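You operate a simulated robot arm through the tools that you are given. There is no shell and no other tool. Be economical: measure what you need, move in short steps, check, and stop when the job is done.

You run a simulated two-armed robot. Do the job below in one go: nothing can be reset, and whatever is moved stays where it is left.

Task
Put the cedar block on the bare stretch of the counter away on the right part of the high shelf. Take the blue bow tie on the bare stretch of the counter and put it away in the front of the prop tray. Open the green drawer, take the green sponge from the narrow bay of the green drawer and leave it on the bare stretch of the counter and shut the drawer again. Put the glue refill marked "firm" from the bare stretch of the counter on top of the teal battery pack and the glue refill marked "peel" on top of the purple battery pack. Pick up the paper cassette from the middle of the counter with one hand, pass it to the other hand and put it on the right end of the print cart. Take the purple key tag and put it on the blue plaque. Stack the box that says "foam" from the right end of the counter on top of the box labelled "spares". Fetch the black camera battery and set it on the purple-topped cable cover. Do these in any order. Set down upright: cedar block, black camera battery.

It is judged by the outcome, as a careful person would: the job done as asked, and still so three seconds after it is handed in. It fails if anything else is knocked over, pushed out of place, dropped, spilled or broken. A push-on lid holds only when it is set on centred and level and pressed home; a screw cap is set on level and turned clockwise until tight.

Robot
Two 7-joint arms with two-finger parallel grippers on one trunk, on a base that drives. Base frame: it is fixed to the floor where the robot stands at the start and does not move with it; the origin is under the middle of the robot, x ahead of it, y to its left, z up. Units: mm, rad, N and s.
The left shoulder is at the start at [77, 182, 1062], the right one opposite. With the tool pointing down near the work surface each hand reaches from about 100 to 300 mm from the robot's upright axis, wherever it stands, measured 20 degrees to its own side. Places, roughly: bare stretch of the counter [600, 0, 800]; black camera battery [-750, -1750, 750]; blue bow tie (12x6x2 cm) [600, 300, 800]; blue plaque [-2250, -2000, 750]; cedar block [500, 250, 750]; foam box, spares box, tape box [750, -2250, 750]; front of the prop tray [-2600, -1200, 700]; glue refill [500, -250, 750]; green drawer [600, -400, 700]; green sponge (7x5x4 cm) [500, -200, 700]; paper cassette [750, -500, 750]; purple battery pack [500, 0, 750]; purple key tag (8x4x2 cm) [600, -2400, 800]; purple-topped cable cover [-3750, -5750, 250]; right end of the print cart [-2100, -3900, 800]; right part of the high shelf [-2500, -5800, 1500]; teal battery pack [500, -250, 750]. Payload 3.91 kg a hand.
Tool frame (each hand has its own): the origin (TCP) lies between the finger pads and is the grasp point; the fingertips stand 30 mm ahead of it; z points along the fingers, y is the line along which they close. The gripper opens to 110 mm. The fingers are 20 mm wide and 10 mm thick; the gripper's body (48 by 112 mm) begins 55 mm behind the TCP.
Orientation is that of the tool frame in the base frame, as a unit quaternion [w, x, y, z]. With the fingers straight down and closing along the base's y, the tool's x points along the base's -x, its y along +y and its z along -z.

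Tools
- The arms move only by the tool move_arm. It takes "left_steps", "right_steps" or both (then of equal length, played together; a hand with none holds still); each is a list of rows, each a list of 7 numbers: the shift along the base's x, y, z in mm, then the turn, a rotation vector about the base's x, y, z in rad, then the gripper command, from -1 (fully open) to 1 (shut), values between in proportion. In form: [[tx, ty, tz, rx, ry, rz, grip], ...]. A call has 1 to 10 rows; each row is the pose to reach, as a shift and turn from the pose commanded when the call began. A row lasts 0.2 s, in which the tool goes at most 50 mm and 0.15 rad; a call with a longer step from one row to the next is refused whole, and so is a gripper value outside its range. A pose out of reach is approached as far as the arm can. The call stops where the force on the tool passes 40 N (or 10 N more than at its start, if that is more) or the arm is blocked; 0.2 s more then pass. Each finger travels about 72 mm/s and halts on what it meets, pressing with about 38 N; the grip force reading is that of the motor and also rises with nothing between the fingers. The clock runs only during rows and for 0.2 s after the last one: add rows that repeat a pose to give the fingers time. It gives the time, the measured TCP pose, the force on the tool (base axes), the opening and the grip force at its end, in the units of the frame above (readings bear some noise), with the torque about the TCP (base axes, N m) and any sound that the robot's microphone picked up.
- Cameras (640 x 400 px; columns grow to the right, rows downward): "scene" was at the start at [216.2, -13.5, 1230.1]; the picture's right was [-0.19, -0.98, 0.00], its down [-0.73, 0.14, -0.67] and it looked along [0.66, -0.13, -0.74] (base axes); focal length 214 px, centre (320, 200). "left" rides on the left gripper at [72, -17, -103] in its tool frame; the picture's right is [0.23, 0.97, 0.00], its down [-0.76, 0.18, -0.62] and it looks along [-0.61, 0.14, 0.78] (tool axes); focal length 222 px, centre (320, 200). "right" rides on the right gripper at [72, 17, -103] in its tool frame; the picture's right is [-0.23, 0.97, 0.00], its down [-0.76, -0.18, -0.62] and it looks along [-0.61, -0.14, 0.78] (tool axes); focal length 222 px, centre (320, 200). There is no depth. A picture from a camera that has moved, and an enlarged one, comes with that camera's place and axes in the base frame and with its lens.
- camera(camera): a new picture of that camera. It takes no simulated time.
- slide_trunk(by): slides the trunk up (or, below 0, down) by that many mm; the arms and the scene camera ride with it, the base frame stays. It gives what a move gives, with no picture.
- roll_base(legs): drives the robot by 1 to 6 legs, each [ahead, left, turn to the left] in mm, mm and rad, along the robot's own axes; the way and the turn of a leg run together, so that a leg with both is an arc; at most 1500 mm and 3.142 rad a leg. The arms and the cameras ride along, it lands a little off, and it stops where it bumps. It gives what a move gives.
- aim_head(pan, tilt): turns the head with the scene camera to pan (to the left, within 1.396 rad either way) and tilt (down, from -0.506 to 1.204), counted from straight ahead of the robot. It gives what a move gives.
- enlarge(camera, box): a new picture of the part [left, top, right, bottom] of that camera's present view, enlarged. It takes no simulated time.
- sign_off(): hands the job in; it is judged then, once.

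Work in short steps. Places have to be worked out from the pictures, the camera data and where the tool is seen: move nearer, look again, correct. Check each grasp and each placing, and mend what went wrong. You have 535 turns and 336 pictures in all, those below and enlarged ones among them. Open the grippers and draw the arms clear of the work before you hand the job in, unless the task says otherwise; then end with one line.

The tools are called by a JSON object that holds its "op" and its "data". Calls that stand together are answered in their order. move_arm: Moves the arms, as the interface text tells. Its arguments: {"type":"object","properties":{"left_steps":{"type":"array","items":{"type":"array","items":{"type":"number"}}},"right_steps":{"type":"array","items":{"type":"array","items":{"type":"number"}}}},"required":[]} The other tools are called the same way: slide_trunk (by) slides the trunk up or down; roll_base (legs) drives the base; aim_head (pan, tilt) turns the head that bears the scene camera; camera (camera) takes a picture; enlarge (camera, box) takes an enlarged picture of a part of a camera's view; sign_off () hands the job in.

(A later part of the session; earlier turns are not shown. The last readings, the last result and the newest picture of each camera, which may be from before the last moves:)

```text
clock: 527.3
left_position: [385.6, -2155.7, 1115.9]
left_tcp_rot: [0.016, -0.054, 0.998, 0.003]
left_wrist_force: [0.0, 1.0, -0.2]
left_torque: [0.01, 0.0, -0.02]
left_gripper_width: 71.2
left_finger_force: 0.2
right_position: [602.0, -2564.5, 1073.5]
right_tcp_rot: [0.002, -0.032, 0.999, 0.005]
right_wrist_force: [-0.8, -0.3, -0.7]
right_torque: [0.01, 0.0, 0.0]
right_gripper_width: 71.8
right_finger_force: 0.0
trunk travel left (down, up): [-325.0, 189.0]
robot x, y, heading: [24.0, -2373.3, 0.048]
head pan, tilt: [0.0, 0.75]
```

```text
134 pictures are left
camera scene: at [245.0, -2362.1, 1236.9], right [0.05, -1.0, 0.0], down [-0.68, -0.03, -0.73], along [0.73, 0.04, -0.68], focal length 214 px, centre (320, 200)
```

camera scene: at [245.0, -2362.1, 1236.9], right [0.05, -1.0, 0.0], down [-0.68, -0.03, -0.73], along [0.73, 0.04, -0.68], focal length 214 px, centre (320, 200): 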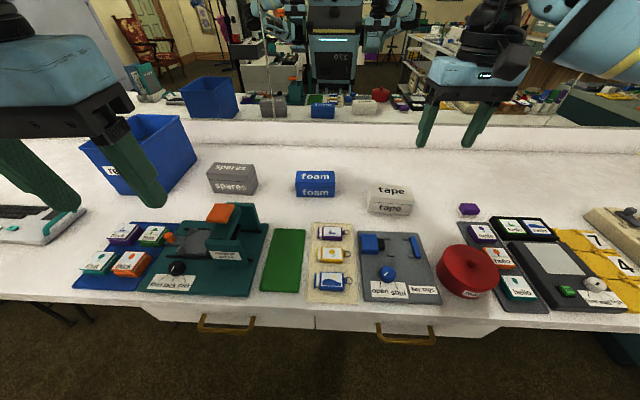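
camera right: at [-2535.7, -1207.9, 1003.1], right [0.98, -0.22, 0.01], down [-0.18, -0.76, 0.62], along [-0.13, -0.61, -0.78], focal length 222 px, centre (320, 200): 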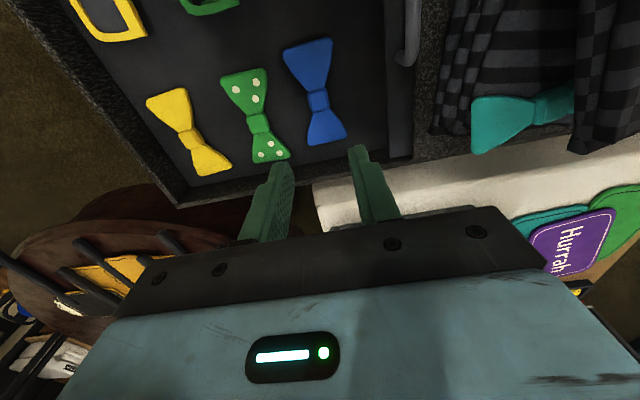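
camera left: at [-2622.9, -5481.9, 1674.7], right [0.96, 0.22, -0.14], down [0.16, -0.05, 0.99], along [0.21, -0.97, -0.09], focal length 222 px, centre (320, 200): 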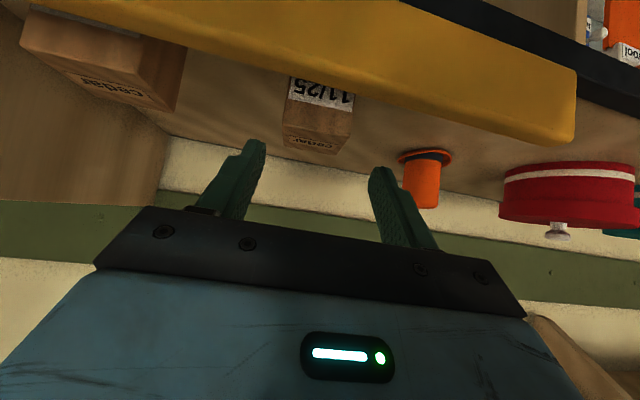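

Now I see spares, foam and tape boxes, and tags on a beige mat. I zoom in.

{"op": "enlarge", "data": {"camera": "scene", "box": [190, 140, 450, 310]}}

{"op": "enlarge", "data": {"camera": "scene", "box": [300, 210, 380, 310]}}

```text
2.35 times, centred on (320, 225) of scene
camera zoom: at [245.0, -2362.1, 1236.9], right [0.05, -1.0, 0.0], down [-0.68, -0.03, -0.73], along [0.73, 0.04, -0.68], focal length 505 px, centre (320, 141)
```

zoom: 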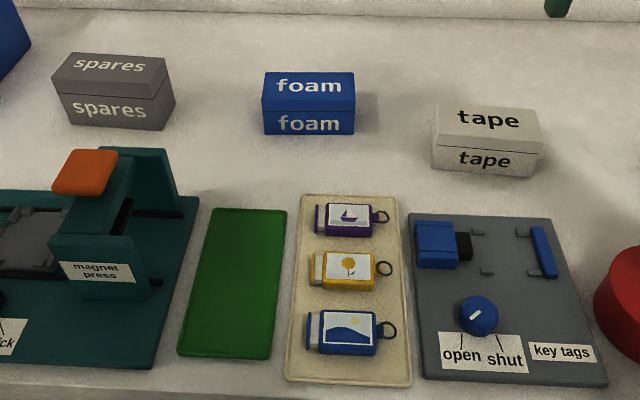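

```text
4.00 times, centred on (340, 260) of scene
camera zoom: at [245.0, -2362.1, 1236.9], right [0.05, -1.0, 0.0], down [-0.68, -0.03, -0.73], along [0.73, 0.04, -0.68], focal length 858 px, centre (240, -40)
```

zoom: 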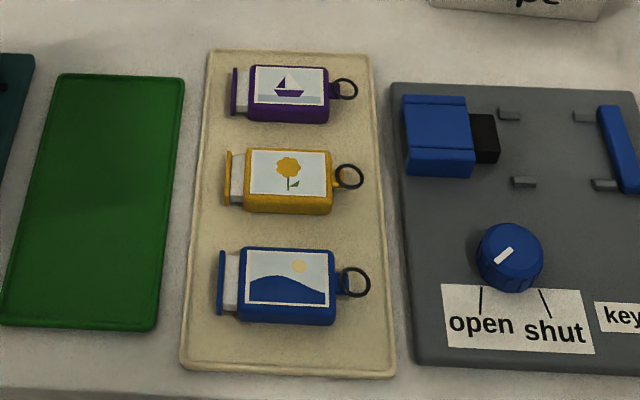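

Foam box ≈ x 747–825, y −2262…−2385, z to 826 (123 mm wide, so I must grip across its 78 mm depth). I move closer and test turning the right hand −1.5 rad.

{"op": "roll_base", "data": {"legs": [[70, 215, -0.045]]}}

{"op": "move_arm", "data": {"right_steps": [[10, 0, 0, 0, 0, -0.148, -0.7], [20, 0, 0, 0, 0, -0.296, -0.7], [30, 0, 0, 0, 0, -0.444, -0.7], [40, 0, 0, 0, 0, -0.592, -0.7], [50, 0, 0, 0, 0, -0.74, -0.7], [60, 0, 0, 0, 0, -0.888, -0.7], [70, 0, 0, 0, 0, -1.036, -0.7], [80, 0, 0, 0, 0, -1.184, -0.7], [90, 0, 0, 0, 0, -1.332, -0.7], [90, 0, 0, 0, 0, -1.48, -0.7]]}}

```text
clock: 529.9
left_position: [457.7, -1951.0, 1115.9]
left_tcp_rot: [0.016, -0.034, 0.999, 0.002]
left_wrist_force: [0.5, -0.4, -0.7]
left_torque: [0.02, -0.01, 0.02]
left_gripper_width: 71.4
left_finger_force: 0.1
right_position: [656.9, -2368.9, 1073.6]
right_tcp_rot: [0.002, -0.011, 1.0, 0.004]
right_wrist_force: [-0.3, 0.4, -0.1]
right_torque: [0.0, -0.02, -0.01]
right_gripper_width: 71.3
right_finger_force: 0.0
trunk travel left (down, up): [-325.0, 189.0]
robot x, y, heading: [84.2, -2153.1, 0.01]
head pan, tilt: [0.0, 0.75]
```

```text
clock: 532.1
left_position: [459.1, -1950.7, 1117.3]
left_tcp_rot: [0.016, -0.034, 0.999, 0.002]
left_wrist_force: [0.4, -0.1, 0.6]
left_torque: [0.03, 0.0, 0.02]
left_gripper_width: 71.7
left_finger_force: 0.0
right_position: [692.4, -2404.6, 1063.5]
right_tcp_rot: [0.004, 0.648, 0.761, 0.002]
right_wrist_force: [-0.9, 0.8, -0.8]
right_torque: [-0.01, 0.02, 0.0]
right_gripper_width: 93.6
right_finger_force: 0.1
right hand out of reach, approached as far as the arm can: row 2, 3, 4, 5, 6, 7, 8, 9, 10
trunk travel left (down, up): [-325.0, 189.0]
robot x, y, heading: [89.3, -2154.4, 0.007]
head pan, tilt: [0.0, 0.75]
```

Yaw −1.41 reached already. I lower toward the foam box, where the reach should be better.

{"op": "move_arm", "data": {"right_steps": [[12, 8, -40, 0, 0, -0.03, -0.8], [24, 17, -80, 0, 0, -0.06, -0.8], [36, 26, -110, 0, 0, -0.1, -0.8], [50, 40, -140, 0, 0, -0.13, -0.8], [65, 55, -160, 0, 0, -0.13, -0.8], [80, 70, -163, 0, 0, -0.13, -0.8], [94, 82, -163, 0, 0, -0.13, -0.8], [94, 82, -163, 0, 0, -0.13, -0.8]]}}

{"op": "camera", "data": {"camera": "right"}}

```text
clock: 533.9
left_position: [457.6, -1951.2, 1115.7]
left_tcp_rot: [0.017, -0.033, 0.999, 0.002]
left_wrist_force: [-0.4, 0.6, -0.2]
left_torque: [0.01, -0.02, 0.02]
left_gripper_width: 71.7
left_finger_force: 0.1
right_position: [713.0, -2385.0, 894.0]
right_tcp_rot: [0.005, 0.713, 0.701, 0.002]
right_wrist_force: [-0.1, -0.4, 0.3]
right_torque: [-0.01, 0.0, 0.0]
right_gripper_width: 98.9
right_finger_force: 0.0
right hand out of reach, approached as far as the arm can: row 2, 3, 4, 5, 6, 7, 8
trunk travel left (down, up): [-325.0, 189.0]
robot x, y, heading: [90.5, -2157.0, 0.009]
head pan, tilt: [0.0, 0.75]
```

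```text
131 pictures are left
camera right: at [730.3, -2312.4, 997.4], right [0.97, -0.24, 0.01], down [-0.2, -0.76, 0.62], along [-0.14, -0.61, -0.78], focal length 222 px, centre (320, 200)
```

right: 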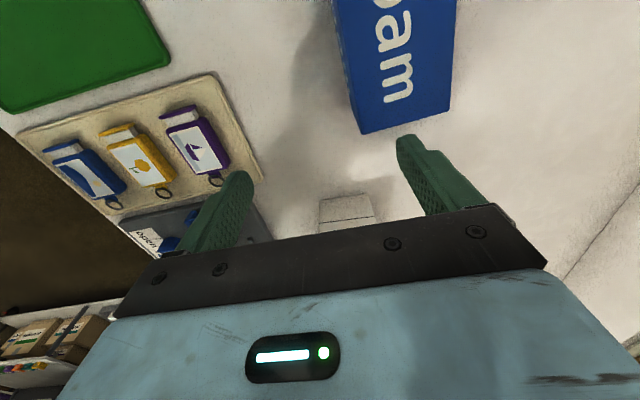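

Orientation is right but I need ~70 mm more reach. I edge the base forward 60 mm.

{"op": "roll_base", "data": {"legs": [[60, 0, 0]]}}

{"op": "move_arm", "data": {"right_steps": [[4, 15, -5, 0, 0, 0.01, -0.8], [8, 30, -10, 0, 0, 0.02, -0.8], [12, 45, -14, 0, 0, 0.03, -0.8], [15, 62, -14, 0, 0, 0.04, -0.8], [15, 62, -14, 0, 0, 0.04, -0.8]]}}

{"op": "camera", "data": {"camera": "right"}}

```text
clock: 534.8
left_position: [517.9, -1949.7, 1116.5]
left_tcp_rot: [0.016, -0.035, 0.999, 0.002]
left_wrist_force: [0.0, 0.1, -0.5]
left_torque: [0.01, 0.05, 0.02]
left_gripper_width: 71.7
left_finger_force: 0.2
right_position: [773.8, -2381.8, 893.5]
right_tcp_rot: [0.004, 0.712, 0.702, 0.003]
right_wrist_force: [0.6, 1.0, 0.4]
right_torque: [0.02, 0.05, -0.02]
right_gripper_width: 99.1
right_finger_force: 0.0
trunk travel left (down, up): [-325.0, 189.0]
robot x, y, heading: [147.9, -2157.3, 0.007]
head pan, tilt: [0.0, 0.75]
```

```text
clock: 536.0
left_position: [516.6, -1950.7, 1115.6]
left_tcp_rot: [0.016, -0.036, 0.999, 0.002]
left_wrist_force: [0.1, 0.6, -0.3]
left_torque: [0.02, 0.02, 0.02]
left_gripper_width: 71.5
left_finger_force: 0.2
right_position: [762.9, -2369.8, 881.8]
right_tcp_rot: [0.005, 0.698, 0.716, 0.003]
right_wrist_force: [-0.8, 0.4, 0.2]
right_torque: [0.02, 0.03, 0.02]
right_gripper_width: 99.0
right_finger_force: 0.0
right hand out of reach, approached as far as the arm can: row 1, 2, 3, 4, 5
trunk travel left (down, up): [-325.0, 189.0]
robot x, y, heading: [147.1, -2155.4, 0.009]
head pan, tilt: [0.0, 0.75]
```

```text
130 pictures are left
camera right: at [775.7, -2295.4, 985.2], right [0.98, -0.2, 0.01], down [-0.17, -0.76, 0.62], along [-0.12, -0.61, -0.78], focal length 222 px, centre (320, 200)
```

right: 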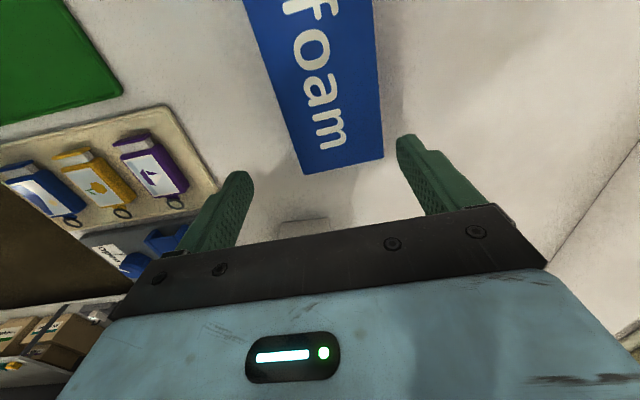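

Now I shift the base left 45 mm and ahead 14 mm to centre the hand on the foam box.

{"op": "roll_base", "data": {"legs": [[14, 48, 0]]}}

{"op": "camera", "data": {"camera": "right"}}

{"op": "camera", "data": {"camera": "scene"}}

```text
clock: 537.1
left_position: [530.8, -1902.7, 1116.7]
left_tcp_rot: [0.017, -0.035, 0.999, 0.003]
left_wrist_force: [-0.8, 0.7, -0.6]
left_torque: [-0.03, 0.01, -0.02]
left_gripper_width: 71.5
left_finger_force: 0.0
right_position: [774.7, -2321.0, 882.6]
right_tcp_rot: [0.005, 0.699, 0.715, 0.003]
right_wrist_force: [-0.1, 0.4, 0.0]
right_torque: [-0.02, -0.02, 0.0]
right_gripper_width: 98.8
right_finger_force: 0.0
trunk travel left (down, up): [-325.0, 189.0]
robot x, y, heading: [160.7, -2106.4, 0.009]
head pan, tilt: [0.0, 0.75]
```

```text
129 pictures are left
camera right: at [788.8, -2248.2, 985.1], right [0.98, -0.2, 0.01], down [-0.17, -0.76, 0.62], along [-0.12, -0.61, -0.78], focal length 222 px, centre (320, 200)
```

right: 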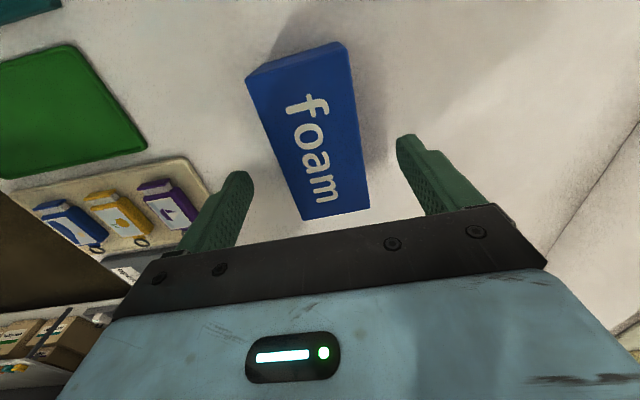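

```text
128 pictures are left
camera scene: at [381.7, -2103.0, 1236.9], right [0.01, -1.0, 0.0], down [-0.68, -0.01, -0.73], along [0.73, 0.01, -0.68], focal length 214 px, centre (320, 200)
```

scene: 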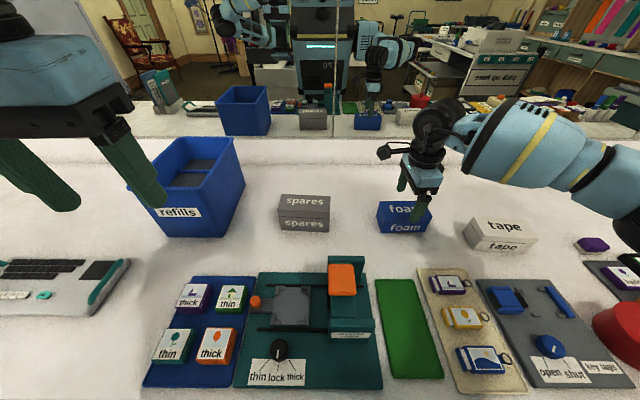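

Well aligned (foam centre ≈(777,−2328)). I lower to z≈818 and close.

{"op": "move_arm", "data": {"right_steps": [[1, -4, -30, 0, 0, 0, -0.8], [2, -6, -55, 0, 0, 0, -0.8], [2, -6, -64, 0, 0, 0, -0.8], [2, -6, -64, 0, 0, 0, -0.4], [2, -6, -64, 0, 0, 0, 0], [2, -6, -64, 0, 0, 0, 0.3], [2, -6, -64, 0, 0, 0, 0.3]]}}

{"op": "camera", "data": {"camera": "right"}}

```text
clock: 538.7
left_position: [529.4, -1904.6, 1116.5]
left_tcp_rot: [0.016, -0.036, 0.999, 0.003]
left_wrist_force: [-0.5, -0.7, -0.5]
left_torque: [-0.02, -0.01, -0.01]
left_gripper_width: 71.6
left_finger_force: 0.0
right_position: [776.3, -2325.6, 819.7]
right_tcp_rot: [0.006, 0.698, 0.716, 0.003]
right_wrist_force: [-0.8, -0.7, 1.2]
right_torque: [0.14, 0.09, 0.06]
right_gripper_width: 61.7
right_finger_force: 37.3
trunk travel left (down, up): [-325.0, 189.0]
robot x, y, heading: [161.2, -2108.3, 0.003]
head pan, tilt: [0.0, 0.75]
```

```text
127 pictures are left
camera right: at [790.3, -2252.8, 922.5], right [0.98, -0.2, 0.01], down [-0.17, -0.76, 0.62], along [-0.12, -0.61, -0.78], focal length 222 px, centre (320, 200)
```

right: 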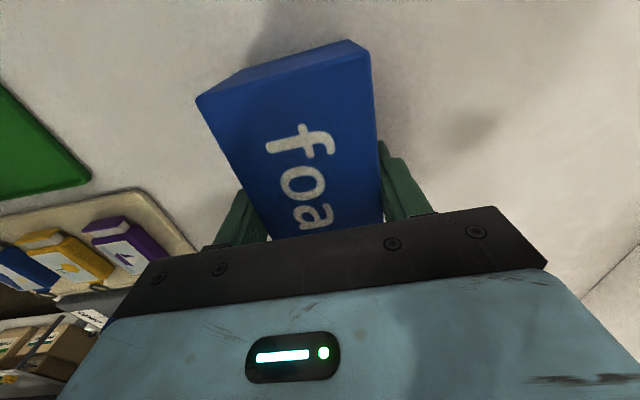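

Foam gripped. I lift it and measure the spares box from here.

{"op": "move_arm", "data": {"right_steps": [[0, 0, 30, 0, 0, 0, 0.3], [-5, 0, 70, 0, 0, 0, 0.3], [-10, 0, 100, 0, 0, 0, 0.3], [-10, 0, 115, 0, 0, 0, 0.3]]}}

{"op": "enlarge", "data": {"camera": "scene", "box": [220, 160, 460, 260]}}

```text
clock: 539.7
left_position: [529.3, -1903.0, 1115.9]
left_tcp_rot: [0.018, -0.034, 0.999, 0.003]
left_wrist_force: [1.0, -0.8, 0.4]
left_torque: [0.01, 0.0, 0.01]
left_gripper_width: 71.6
left_finger_force: 0.0
right_position: [768.7, -2328.3, 931.9]
right_tcp_rot: [0.005, 0.698, 0.716, 0.002]
right_wrist_force: [0.7, 1.0, -1.4]
right_torque: [-0.03, 0.01, -0.02]
right_gripper_width: 61.8
right_finger_force: 37.8
trunk travel left (down, up): [-325.0, 189.0]
robot x, y, heading: [162.0, -2108.2, 0.005]
head pan, tilt: [0.0, 0.75]
```

```text
2.67 times, centred on (340, 210) of scene
camera zoom: at [381.6, -2103.3, 1236.9], right [0.01, -1.0, 0.0], down [-0.68, -0.01, -0.73], along [0.73, 0.01, -0.68], focal length 572 px, centre (267, 173)
```

zoom: 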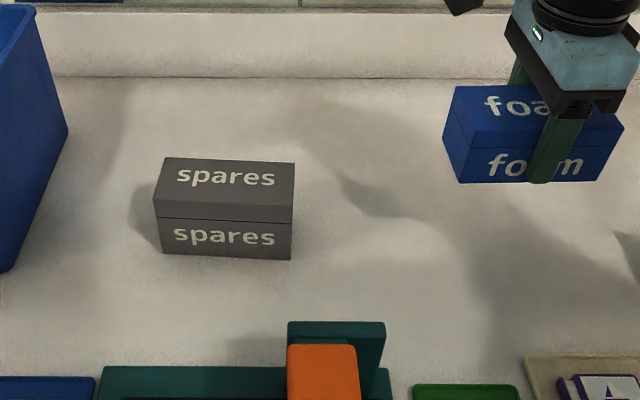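

Spares: x≈750–835, y −1992…−2128, top z≈833. I roll left 205 mm and then look down with the wrist camera.

{"op": "roll_base", "data": {"legs": [[0, 205, 0]]}}

{"op": "camera", "data": {"camera": "right"}}

{"op": "camera", "data": {"camera": "scene"}}

```text
clock: 542.1
left_position: [528.1, -1702.0, 1116.6]
left_tcp_rot: [0.016, -0.035, 0.999, 0.002]
left_wrist_force: [0.7, 0.5, -0.1]
left_torque: [0.01, 0.01, -0.02]
left_gripper_width: 71.7
left_finger_force: 0.1
right_position: [766.9, -2126.4, 931.0]
right_tcp_rot: [0.005, 0.699, 0.715, 0.003]
right_wrist_force: [0.2, -1.0, -2.0]
right_torque: [0.0, -0.01, 0.01]
right_gripper_width: 61.4
right_finger_force: 37.6
trunk travel left (down, up): [-325.0, 189.0]
robot x, y, heading: [158.3, -1902.2, 0.007]
head pan, tilt: [0.0, 0.75]
```

```text
125 pictures are left
camera right: at [780.8, -2054.2, 1035.0], right [0.98, -0.2, 0.01], down [-0.17, -0.76, 0.62], along [-0.12, -0.61, -0.78], focal length 222 px, centre (320, 200)
```

right: 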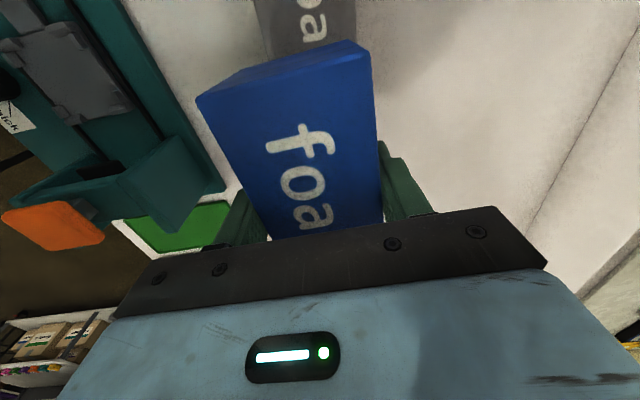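

```text
124 pictures are left
camera scene: at [380.0, -1902.0, 1236.9], right [0.01, -1.0, 0.0], down [-0.68, -0.01, -0.73], along [0.73, 0.01, -0.68], focal length 214 px, centre (320, 200)
```

scene: 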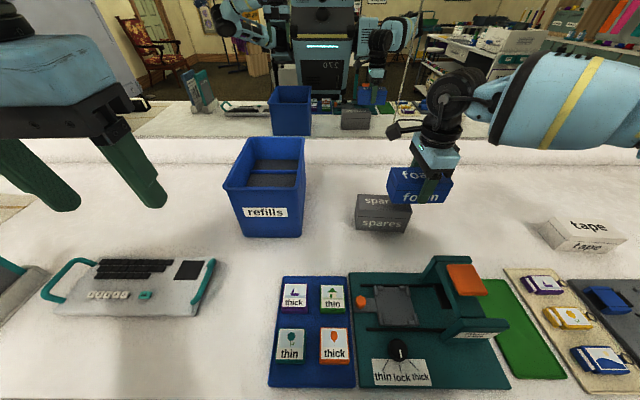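

Spares by wrist view: x 743–810 (centre ≈776), y centre ≈−2062, yaw ≈−0.05. I move over it.

{"op": "move_arm", "data": {"right_steps": [[3, 16, 0, 0, 0, -0.02, 0.3], [6, 32, 0, 0, 0, -0.04, 0.3], [9, 48, 0, 0, 0, -0.065, 0.3], [9.6, 65, 0, 0, 0, -0.065, 0.3], [9.6, 65, 0, 0, 0, -0.065, 0.3]]}}

{"op": "camera", "data": {"camera": "right"}}

{"op": "enlarge", "data": {"camera": "scene", "box": [300, 130, 500, 260]}}

```text
clock: 543.3
left_position: [529.5, -1701.0, 1114.9]
left_tcp_rot: [0.018, -0.035, 0.999, 0.003]
left_wrist_force: [0.6, -0.2, 0.4]
left_torque: [0.0, 0.0, -0.02]
left_gripper_width: 71.7
left_finger_force: 0.0
right_position: [763.1, -2107.7, 927.9]
right_tcp_rot: [0.006, 0.716, 0.698, 0.002]
right_wrist_force: [0.5, 0.4, -1.0]
right_torque: [0.0, 0.0, -0.03]
right_gripper_width: 61.5
right_finger_force: 38.1
right hand out of reach, approached as far as the arm can: row 1, 2, 3, 4, 5
trunk travel left (down, up): [-325.0, 189.0]
robot x, y, heading: [161.8, -1907.3, 0.009]
head pan, tilt: [0.0, 0.75]
```

```text
123 pictures are left
camera right: at [780.5, -2035.7, 1032.0], right [0.97, -0.25, 0.01], down [-0.2, -0.75, 0.62], along [-0.15, -0.61, -0.78], focal length 222 px, centre (320, 200)
```

right: 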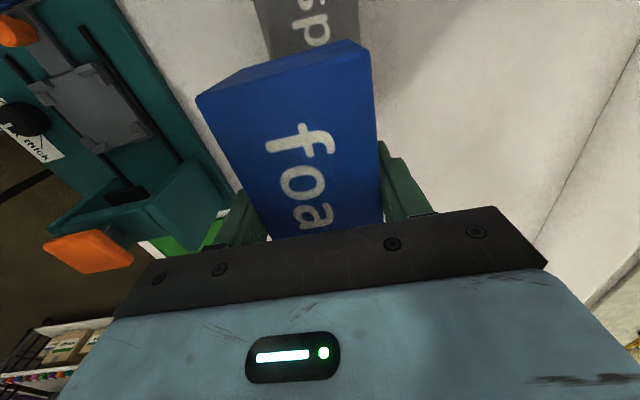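

```text
3.08 times, centred on (400, 195) of scene
camera zoom: at [380.0, -1902.1, 1236.9], right [0.01, -1.0, 0.0], down [-0.68, -0.01, -0.73], along [0.73, 0.01, -0.68], focal length 660 px, centre (74, 215)
```

zoom: 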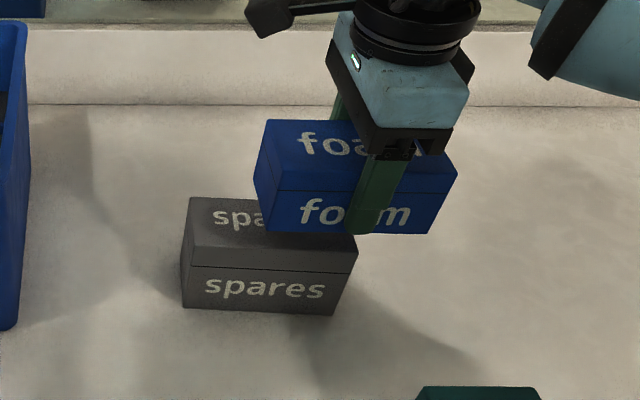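

The arm is at its limit; I finish with the base: left 46, ahead 13.

{"op": "roll_base", "data": {"legs": [[13, 46, 0]]}}

{"op": "camera", "data": {"camera": "right"}}

{"op": "enlarge", "data": {"camera": "scene", "box": [300, 130, 500, 260]}}

```text
clock: 544.4
left_position: [541.0, -1654.0, 1116.9]
left_tcp_rot: [0.016, -0.035, 0.999, 0.003]
left_wrist_force: [-0.9, -0.1, 0.2]
left_torque: [0.0, 0.0, -0.04]
left_gripper_width: 71.4
left_finger_force: 0.0
right_position: [776.0, -2058.5, 929.4]
right_tcp_rot: [0.005, 0.716, 0.698, 0.002]
right_wrist_force: [-0.6, 1.0, -0.8]
right_torque: [-0.03, 0.01, -0.01]
right_gripper_width: 61.5
right_finger_force: 37.8
trunk travel left (down, up): [-325.0, 189.0]
robot x, y, heading: [169.6, -1859.7, 0.011]
head pan, tilt: [0.0, 0.75]
```

```text
121 pictures are left
camera right: at [793.1, -1987.7, 1032.0], right [0.97, -0.25, 0.01], down [-0.2, -0.75, 0.62], along [-0.15, -0.61, -0.78], focal length 222 px, centre (320, 200)
```

right: 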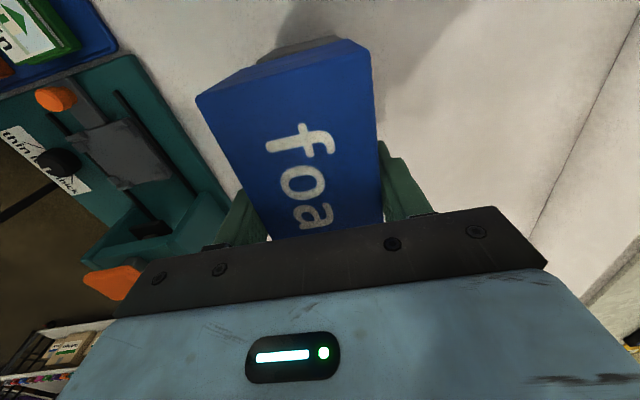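

```text
3.08 times, centred on (400, 195) of scene
camera zoom: at [392.6, -1854.1, 1236.9], right [0.01, -1.0, 0.0], down [-0.68, -0.01, -0.73], along [0.73, 0.01, -0.68], focal length 660 px, centre (74, 215)
```

zoom: 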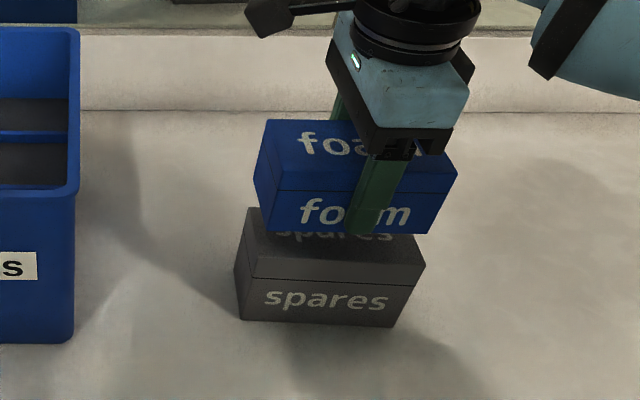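

Aligned within a few mm. I descend onto the spares box.

{"op": "move_arm", "data": {"right_steps": [[0, -2, -25, 0, 0, 0, 0.3], [0, -2, -42, 0, 0, 0, 0.3], [0, -2, -48, 0, 0, 0, 0.3], [0, -2, -52, 0, 0, 0, 0.3], [0, -2, -55, 0, 0, 0, 0.3], [0, -2, -58, 0, 0, 0, 0.3]]}}

```text
clock: 545.3
left_position: [540.4, -1654.7, 1115.9]
left_tcp_rot: [0.017, -0.036, 0.999, 0.001]
left_wrist_force: [0.0, -0.2, 0.5]
left_torque: [0.02, 0.01, -0.01]
left_gripper_width: 71.5
left_finger_force: 0.0
right_position: [775.9, -2062.0, 891.5]
right_tcp_rot: [0.007, 0.717, 0.697, 0.01]
right_wrist_force: [-5.4, 0.0, 14.5]
right_torque: [-0.23, 0.68, -0.02]
right_gripper_width: 61.6
right_finger_force: 37.8
trunk travel left (down, up): [-325.0, 189.0]
robot x, y, heading: [173.1, -1855.5, 0.012]
head pan, tilt: [0.0, 0.75]
stopped in row 4 (right hand): the force on the tool passed its limit at 71 N (the readings are from after the stop); the commanded pose is now the measured one
```

Contact at z≈891 already. I check how it sits before releasing.

{"op": "enlarge", "data": {"camera": "scene", "box": [330, 140, 490, 250]}}

{"op": "camera", "data": {"camera": "right"}}

```text
3.64 times, centred on (410, 195) of scene
camera zoom: at [391.1, -1854.3, 1237.0], right [0.01, -1.0, 0.0], down [-0.68, -0.01, -0.73], along [0.73, 0.01, -0.68], focal length 780 px, centre (-7, 218)
```

zoom: 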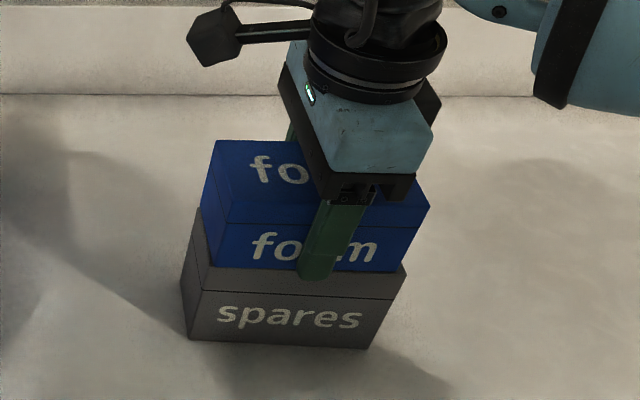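

```text
118 pictures are left
camera right: at [792.4, -1990.2, 994.9], right [0.97, -0.25, 0.02], down [-0.21, -0.76, 0.62], along [-0.14, -0.6, -0.79], focal length 222 px, centre (320, 200)
```

right: 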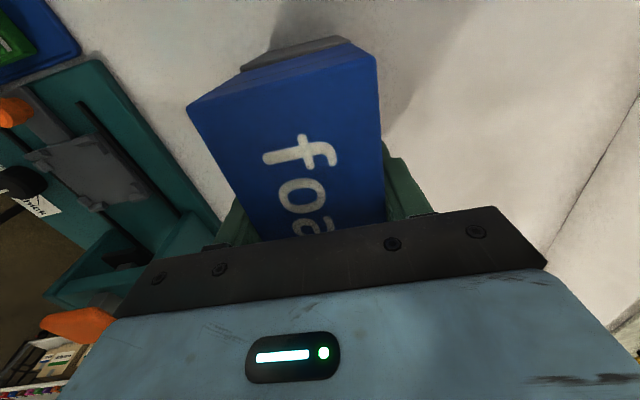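

The foam box sits squarely on the spares box. I release and lift away.

{"op": "move_arm", "data": {"right_steps": [[0, 0, 2, 0, 0, 0, 0.1], [0, 0, 2, 0, 0, 0, -0.3], [0, 0, 2, 0, 0, 0, -0.6], [0, 0, 2, 0, 0, 0, -0.6], [0, 0, 40, 0, 0, 0, -0.6], [0, 0, 85, 0, 0, 0, -0.6], [0, 0, 120, 0, 0, 0, -0.6]]}}

{"op": "enlarge", "data": {"camera": "scene", "box": [330, 140, 490, 250]}}

{"op": "camera", "data": {"camera": "right"}}

```text
clock: 546.9
left_position: [541.0, -1655.3, 1116.5]
left_tcp_rot: [0.016, -0.034, 0.999, 0.002]
left_wrist_force: [-0.2, -0.5, -0.3]
left_torque: [-0.03, -0.01, 0.01]
left_gripper_width: 71.5
left_finger_force: 0.1
right_position: [777.7, -2072.0, 987.8]
right_tcp_rot: [0.006, 0.719, 0.695, 0.008]
right_wrist_force: [0.7, -0.4, 0.7]
right_torque: [0.02, 0.01, -0.01]
right_gripper_width: 88.2
right_finger_force: 0.0
right hand out of reach, approached as far as the arm can: row 6, 7
trunk travel left (down, up): [-325.0, 189.0]
robot x, y, heading: [170.4, -1858.1, 0.013]
head pan, tilt: [0.0, 0.75]
```

```text
3.64 times, centred on (410, 195) of scene
camera zoom: at [392.4, -1854.5, 1236.9], right [0.01, -1.0, 0.0], down [-0.68, -0.01, -0.73], along [0.73, 0.01, -0.68], focal length 780 px, centre (-7, 218)
```

zoom: 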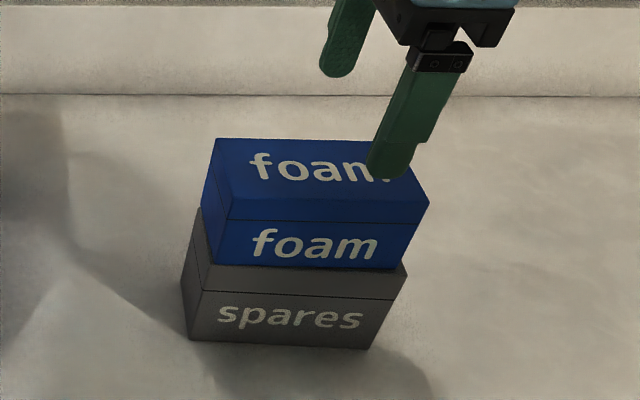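

```text
116 pictures are left
camera right: at [794.8, -2000.1, 1091.7], right [0.97, -0.26, 0.02], down [-0.21, -0.76, 0.62], along [-0.14, -0.6, -0.79], focal length 222 px, centre (320, 200)
```

right: 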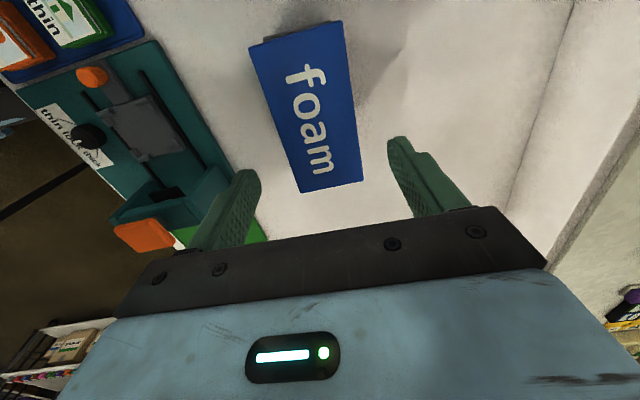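

Stacked. Now the purple key tag at ≈(600,−2370) with the same hand orientation: I roll back and right.

{"op": "roll_base", "data": {"legs": [[-175, 0, -0.013], [0, -298, 0]]}}

{"op": "camera", "data": {"camera": "right"}}

```text
clock: 548.0
left_position: [488.6, -1660.2, 1113.3]
left_tcp_rot: [0.011, -0.028, 1.0, 0.003]
left_wrist_force: [-0.1, -0.1, -0.6]
left_torque: [0.0, -0.01, -0.02]
left_gripper_width: 71.6
left_finger_force: 0.0
right_position: [719.5, -2081.9, 982.5]
right_tcp_rot: [0.004, 0.723, 0.69, 0.004]
right_wrist_force: [0.0, 0.8, 0.0]
right_torque: [-0.01, 0.0, -0.03]
right_gripper_width: 88.0
right_finger_force: 0.1
trunk travel left (down, up): [-325.0, 189.0]
robot x, y, heading: [105.5, -1859.9, -0.004]
head pan, tilt: [0.0, 0.75]
stopped in leg 1: the robot was blocked; the commanded pose is now the measured one
```

```text
115 pictures are left
camera right: at [739.3, -2010.7, 1086.2], right [0.96, -0.27, 0.01], down [-0.22, -0.75, 0.62], along [-0.16, -0.6, -0.78], focal length 222 px, centre (320, 200)
```

right: 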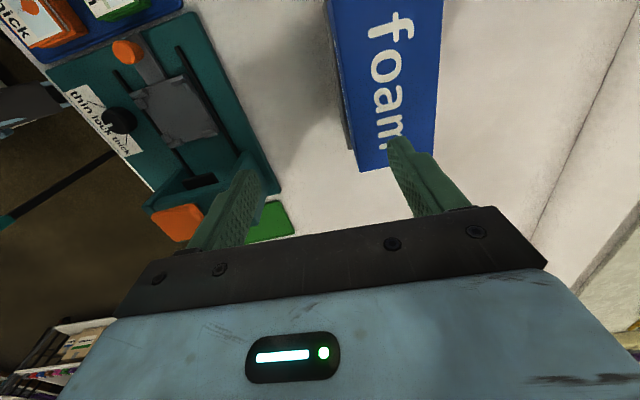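

Something behind-left (the tripod) blocked me; I go ahead a little, then right, and back off there.

{"op": "roll_base", "data": {"legs": [[40, -60, 0], [0, -240, 0], [-140, 0, 0]]}}

{"op": "camera", "data": {"camera": "right"}}

{"op": "aim_head", "data": {"pan": 1.39, "tilt": 0.4}}

{"op": "camera", "data": {"camera": "scene"}}

```text
clock: 552.4
left_position: [390.2, -1962.4, 1116.0]
left_tcp_rot: [0.016, -0.029, 0.999, 0.004]
left_wrist_force: [-1.3, 0.2, 0.4]
left_torque: [-0.04, 0.0, -0.03]
left_gripper_width: 71.4
left_finger_force: 0.0
right_position: [621.6, -2383.4, 987.6]
right_tcp_rot: [0.006, 0.724, 0.69, 0.009]
right_wrist_force: [-0.3, 0.3, -0.1]
right_torque: [-0.02, -0.03, -0.01]
right_gripper_width: 87.8
right_finger_force: 0.0
trunk travel left (down, up): [-325.0, 189.0]
robot x, y, heading: [18.7, -2165.9, -0.004]
head pan, tilt: [0.0, 0.75]
stopped in leg 3: the robot was blocked; the commanded pose is now the measured one
```

```text
114 pictures are left
camera right: at [639.9, -2312.6, 1091.5], right [0.96, -0.27, 0.02], down [-0.23, -0.75, 0.62], along [-0.15, -0.6, -0.79], focal length 222 px, centre (320, 200)
```

right: 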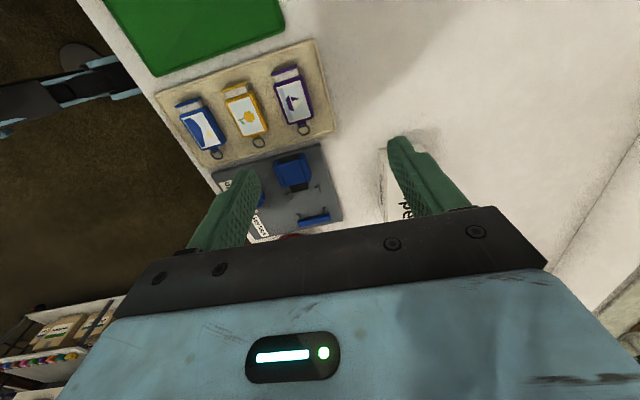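

```text
clock: 554.0
left_position: [392.9, -1962.1, 1115.5]
left_tcp_rot: [0.015, -0.029, 0.999, 0.003]
left_wrist_force: [0.1, 0.1, 0.6]
left_torque: [0.01, 0.0, -0.01]
left_gripper_width: 71.3
left_finger_force: 0.0
right_position: [624.0, -2383.3, 986.0]
right_tcp_rot: [0.006, 0.723, 0.691, 0.007]
right_wrist_force: [0.3, -0.8, -0.5]
right_torque: [0.01, 0.05, -0.01]
right_gripper_width: 88.0
right_finger_force: 0.2
trunk travel left (down, up): [-325.0, 189.0]
robot x, y, heading: [20.3, -2159.0, -0.004]
head pan, tilt: [1.389, 0.4]
```

```text
113 pictures are left
camera scene: at [175.4, -2069.6, 1268.0], right [0.98, -0.18, 0.0], down [-0.07, -0.38, -0.92], along [0.17, 0.91, -0.39], focal length 214 px, centre (320, 200)
```

scene: 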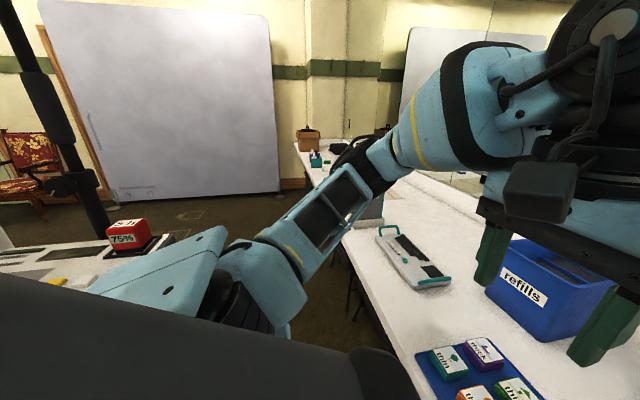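

The sign post base is behind me; I ease forward 25 mm, then bring the hand over the purple tag at ≈(594,−2375).

{"op": "roll_base", "data": {"legs": [[25, 0, 0]]}}

{"op": "move_arm", "data": {"right_steps": [[-18, 3, -30, 0, 0, 0.02, -0.6], [-36, 6, -65, 0, 0, 0.04, -0.6], [-52, 8, -100, 0, 0, 0.05, -0.4], [-52, 8, -125, 0, 0, 0.05, -0.2], [-52, 8, -125, 0, 0, 0.05, -0.2]]}}

{"op": "camera", "data": {"camera": "right"}}

```text
clock: 554.8
left_position: [415.9, -1963.1, 1113.5]
left_tcp_rot: [0.015, -0.029, 0.999, 0.003]
left_wrist_force: [0.6, 0.0, 0.8]
left_torque: [-0.02, 0.02, -0.01]
left_gripper_width: 71.5
left_finger_force: 0.0
right_position: [647.7, -2384.4, 986.7]
right_tcp_rot: [0.007, 0.723, 0.691, 0.008]
right_wrist_force: [1.1, 0.0, -0.9]
right_torque: [-0.01, 0.0, 0.01]
right_gripper_width: 88.0
right_finger_force: 0.0
trunk travel left (down, up): [-325.0, 189.0]
robot x, y, heading: [42.8, -2160.9, -0.004]
head pan, tilt: [1.389, 0.4]
```

```text
clock: 556.0
left_position: [416.4, -1962.4, 1115.2]
left_tcp_rot: [0.014, -0.029, 0.999, 0.003]
left_wrist_force: [-0.7, 0.5, 0.2]
left_torque: [0.01, -0.05, 0.02]
left_gripper_width: 71.6
left_finger_force: 0.1
right_position: [595.7, -2375.0, 859.9]
right_tcp_rot: [0.007, 0.705, 0.709, 0.007]
right_wrist_force: [-0.7, -0.1, 0.5]
right_torque: [-0.03, 0.0, -0.02]
right_gripper_width: 65.8
right_finger_force: 0.0
trunk travel left (down, up): [-325.0, 189.0]
robot x, y, heading: [40.7, -2165.4, -0.008]
head pan, tilt: [1.389, 0.4]
```

```text
112 pictures are left
camera right: at [609.5, -2304.0, 962.8], right [0.97, -0.22, 0.02], down [-0.19, -0.76, 0.62], along [-0.12, -0.61, -0.79], focal length 222 px, centre (320, 200)
```

right: 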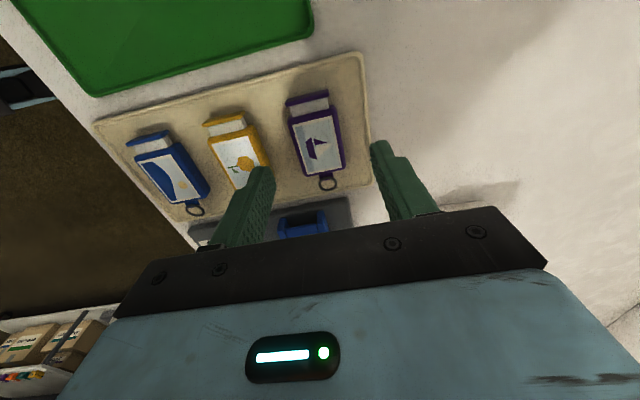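

Centred over the purple tag. I narrow the opening to clear the yellow tag, lower to z≈816 and close.

{"op": "move_arm", "data": {"right_steps": [[0, -1, -5, 0, 0, 0, 0.1], [0, -1, -15, 0, 0, 0, 0.12], [0, -1, -30, 0, 0, 0, 0.12], [0, -1, -44, 0, 0, 0, 0.12], [0, -1, -44, 0, 0, 0, 0.4], [0, -1, -44, 0, 0, 0, 0.7], [0, -1, -44, 0, 0, 0, 0.7]]}}

{"op": "camera", "data": {"camera": "right"}}

```text
clock: 557.6
left_position: [417.1, -1963.2, 1115.9]
left_tcp_rot: [0.015, -0.029, 0.999, 0.003]
left_wrist_force: [-0.2, 1.3, 0.7]
left_torque: [0.01, 0.0, 0.07]
left_gripper_width: 71.4
left_finger_force: 0.1
right_position: [596.6, -2379.6, 816.4]
right_tcp_rot: [0.006, 0.706, 0.708, 0.008]
right_wrist_force: [-0.4, -0.7, 0.9]
right_torque: [0.03, 0.0, 0.0]
right_gripper_width: 36.8
right_finger_force: 38.5
trunk travel left (down, up): [-325.0, 189.0]
robot x, y, heading: [41.6, -2161.4, -0.002]
head pan, tilt: [1.389, 0.4]
```

```text
111 pictures are left
camera right: at [611.0, -2307.0, 919.7], right [0.97, -0.22, 0.02], down [-0.19, -0.76, 0.62], along [-0.12, -0.61, -0.79], focal length 222 px, centre (320, 200)
```

right: 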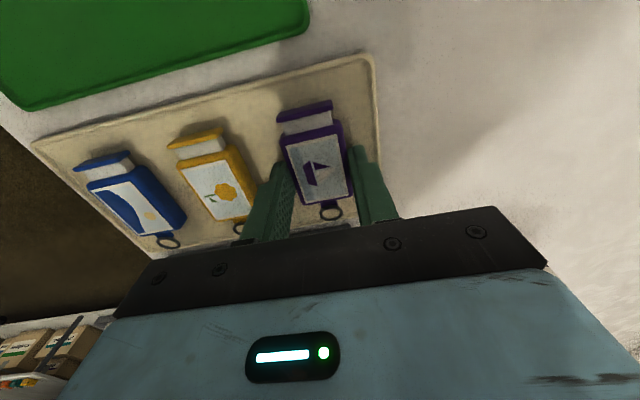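

Key tag gripped (37 mm). I lift it and drive around the sign post toward the kiosk's back for the battery.

{"op": "move_arm", "data": {"right_steps": [[0, 0, 40, 0, 0, 0, 0.7], [0, 0, 85, 0, 0, 0, 0.7], [-10, 0, 130, 0, 0, 0, 0.7], [-30, 0, 170, 0, 0, 0, 0.7], [-60, 0, 200, 0, 0, 0, 0.7]]}}

{"op": "roll_base", "data": {"legs": [[0, -660, 0], [-1200, 0, 0], [0, 0, 1.0]]}}

{"op": "aim_head", "data": {"pan": 0.1, "tilt": 0.5}}

{"op": "camera", "data": {"camera": "scene"}}

```text
clock: 558.8
left_position: [415.5, -1963.5, 1115.8]
left_tcp_rot: [0.015, -0.029, 0.999, 0.004]
left_wrist_force: [0.2, 1.1, -0.4]
left_torque: [0.0, -0.02, -0.04]
left_gripper_width: 71.5
left_finger_force: 0.0
right_position: [536.1, -2377.4, 1014.5]
right_tcp_rot: [0.006, 0.706, 0.709, 0.007]
right_wrist_force: [0.0, -1.0, -0.2]
right_torque: [0.0, -0.04, -0.02]
right_gripper_width: 36.7
right_finger_force: 37.9
trunk travel left (down, up): [-325.0, 189.0]
robot x, y, heading: [44.5, -2161.3, -0.003]
head pan, tilt: [1.389, 0.4]
```

```text
clock: 572.8
left_position: [-1065.6, -2362.2, 1114.5]
left_tcp_rot: [0.011, -0.487, 0.874, 0.009]
left_wrist_force: [0.4, -0.4, 0.3]
left_torque: [0.03, -0.03, 0.0]
left_gripper_width: 71.6
left_finger_force: 0.1
right_position: [-656.9, -2502.9, 1015.2]
right_tcp_rot: [0.003, 0.3, 0.954, 0.009]
right_wrist_force: [-1.1, 0.0, -1.1]
right_torque: [-0.05, 0.0, 0.03]
right_gripper_width: 36.7
right_finger_force: 38.5
trunk travel left (down, up): [-325.0, 189.0]
robot x, y, heading: [-1121.7, -2781.5, 0.954]
head pan, tilt: [1.389, 0.4]
```

```text
clock: 574.3
left_position: [-1064.1, -2361.7, 1114.6]
left_tcp_rot: [0.012, -0.486, 0.874, 0.009]
left_wrist_force: [0.4, -0.1, 0.3]
left_torque: [0.02, -0.02, 0.02]
left_gripper_width: 71.6
left_finger_force: 0.1
right_position: [-656.7, -2501.4, 1014.3]
right_tcp_rot: [0.002, 0.3, 0.954, 0.009]
right_wrist_force: [-0.4, 0.2, 0.5]
right_torque: [-0.01, -0.03, 0.0]
right_gripper_width: 36.7
right_finger_force: 38.7
trunk travel left (down, up): [-325.0, 189.0]
robot x, y, heading: [-1116.9, -2782.2, 0.955]
head pan, tilt: [0.099, 0.499]
```

```text
110 pictures are left
camera scene: at [-991.8, -2587.3, 1258.9], right [0.87, -0.49, 0.0], down [-0.24, -0.42, -0.88], along [0.43, 0.76, -0.48], focal length 214 px, centre (320, 200)
```

scene: 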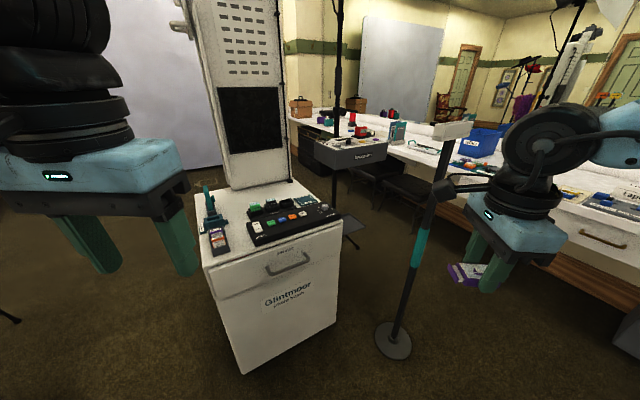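

Everything stands. I zoom on the cabinet top with the charger.

{"op": "enlarge", "data": {"camera": "scene", "box": [190, 170, 350, 270]}}

```text
4.00 times, centred on (270, 220) of scene
camera zoom: at [-991.8, -2587.3, 1258.9], right [0.87, -0.49, 0.0], down [-0.24, -0.42, -0.88], along [0.43, 0.76, -0.48], focal length 858 px, centre (520, 120)
```

zoom: 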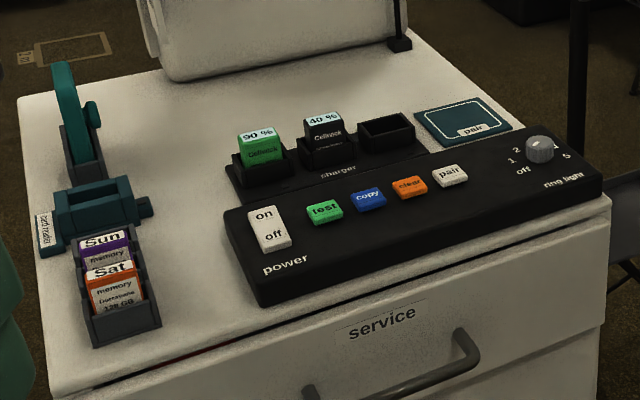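

The black battery stands in the charger's middle cup at about (−772,−1756), top z≈805; the cabinet top is ≈725. I approach from the south-west at heading 0.5.

{"op": "roll_base", "data": {"legs": [[0, 0, -0.455], [0, 735, 0], [110, 0, 0]]}}

{"op": "aim_head", "data": {"pan": 0.0, "tilt": 0.8}}

{"op": "camera", "data": {"camera": "scene"}}

```text
clock: 583.4
left_position: [-1159.0, -1713.6, 1113.7]
left_tcp_rot: [0.013, -0.284, 0.959, 0.007]
left_wrist_force: [-0.6, 0.0, 0.0]
left_torque: [0.01, 0.01, 0.0]
left_gripper_width: 71.5
left_finger_force: 0.1
right_position: [-850.4, -2015.0, 1013.6]
right_tcp_rot: [0.003, 0.501, 0.865, 0.008]
right_wrist_force: [0.3, 0.5, -1.0]
right_torque: [-0.02, 0.03, 0.0]
right_gripper_width: 36.7
right_finger_force: 37.9
trunk travel left (down, up): [-325.0, 189.0]
robot x, y, heading: [-1381.5, -2071.3, 0.511]
head pan, tilt: [0.099, 0.499]
```

```text
clock: 584.2
left_position: [-1158.5, -1714.4, 1115.1]
left_tcp_rot: [0.014, -0.284, 0.959, 0.006]
left_wrist_force: [0.8, -0.4, 0.4]
left_torque: [0.02, 0.03, 0.04]
left_gripper_width: 71.4
left_finger_force: 0.1
right_position: [-850.0, -2014.9, 1013.9]
right_tcp_rot: [0.004, 0.501, 0.865, 0.009]
right_wrist_force: [0.6, 0.6, -0.1]
right_torque: [0.02, 0.0, 0.03]
right_gripper_width: 36.6
right_finger_force: 37.6
trunk travel left (down, up): [-325.0, 189.0]
robot x, y, heading: [-1383.5, -2071.8, 0.515]
head pan, tilt: [0.0, 0.799]
```

```text
108 pictures are left
camera scene: at [-1194.0, -1961.9, 1233.0], right [0.49, -0.87, 0.0], down [-0.62, -0.35, -0.7], along [0.61, 0.34, -0.72], focal length 214 px, centre (320, 200)
```

scene: 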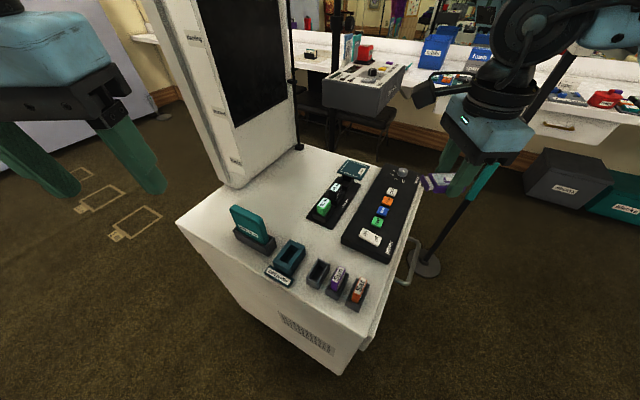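

{"op": "enlarge", "data": {"camera": "scene", "box": [270, 140, 430, 250]}}

```text
3.64 times, centred on (350, 195) of scene
camera zoom: at [-1194.0, -1961.9, 1233.0], right [0.49, -0.87, 0.0], down [-0.62, -0.35, -0.7], along [0.61, 0.34, -0.72], focal length 780 px, centre (211, 218)
```

zoom: 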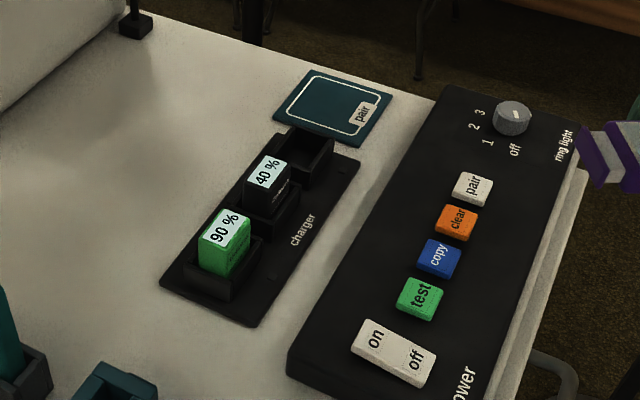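

Triangulated: black battery top centre ≈(−779,−1780,819). I advance 50 mm, and bring the left hand over it with the fingers closing along y.

{"op": "roll_base", "data": {"legs": [[50, 0, 0]]}}

{"op": "move_arm", "data": {"left_steps": [[37, -10, 0, 0, 0, -0.072, -0.3], [74, -20, 0, 0, 0, -0.144, -0.3], [111, -30, 0, 0, 0, -0.216, -0.3], [148, -40, 0, 0, 0, -0.288, -0.3], [185, -50, 0, 0, 0, -0.36, -0.3], [222, -60, 0, 0, 0, -0.432, -0.3], [259, -70, -10, 0, 0, -0.504, -0.3], [296, -82, -20, 0, 0, -0.576, -0.3], [334, -90, -40, 0, 0, -0.576, -0.3], [334, -90, -80, 0, 0, -0.576, -0.3]]}}

{"op": "camera", "data": {"camera": "left"}}

```text
clock: 585.2
left_position: [-1116.9, -1695.3, 1115.8]
left_tcp_rot: [0.012, -0.282, 0.959, 0.006]
left_wrist_force: [-0.4, 0.0, -0.5]
left_torque: [-0.01, 0.0, 0.03]
left_gripper_width: 71.3
left_finger_force: 0.1
right_position: [-808.5, -1996.5, 1015.1]
right_tcp_rot: [0.004, 0.504, 0.864, 0.009]
right_wrist_force: [0.0, 0.1, -0.5]
right_torque: [-0.02, 0.0, 0.02]
right_gripper_width: 36.8
right_finger_force: 38.0
trunk travel left (down, up): [-325.0, 189.0]
robot x, y, heading: [-1345.7, -2046.8, 0.507]
head pan, tilt: [0.0, 0.799]
stopped in leg 1: the robot was blocked; the commanded pose is now the measured one
```

```text
clock: 587.4
left_position: [-782.2, -1782.2, 1032.7]
left_tcp_rot: [0.012, 0.001, 1.0, 0.002]
left_wrist_force: [0.9, -0.7, -0.4]
left_torque: [0.02, 0.05, 0.03]
left_gripper_width: 71.5
left_finger_force: 0.1
left hand out of reach, approached as far as the arm can: row 9
right_position: [-807.1, -1996.9, 1013.4]
right_tcp_rot: [0.004, 0.503, 0.864, 0.009]
right_wrist_force: [0.4, 0.0, -0.2]
right_torque: [0.01, 0.07, -0.03]
right_gripper_width: 36.9
right_finger_force: 37.8
trunk travel left (down, up): [-325.0, 189.0]
robot x, y, heading: [-1346.0, -2050.5, 0.506]
head pan, tilt: [0.0, 0.799]
```

```text
106 pictures are left
camera left: at [-856.8, -1799.2, 1132.7], right [-0.23, 0.97, 0.0], down [0.75, 0.17, 0.64], along [0.63, 0.14, -0.77], focal length 222 px, centre (320, 200)
```

left: 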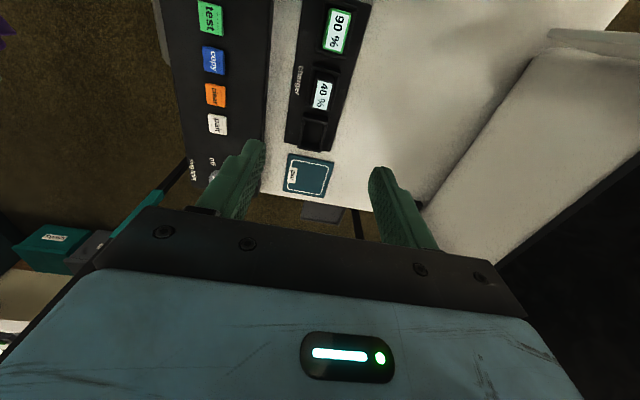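

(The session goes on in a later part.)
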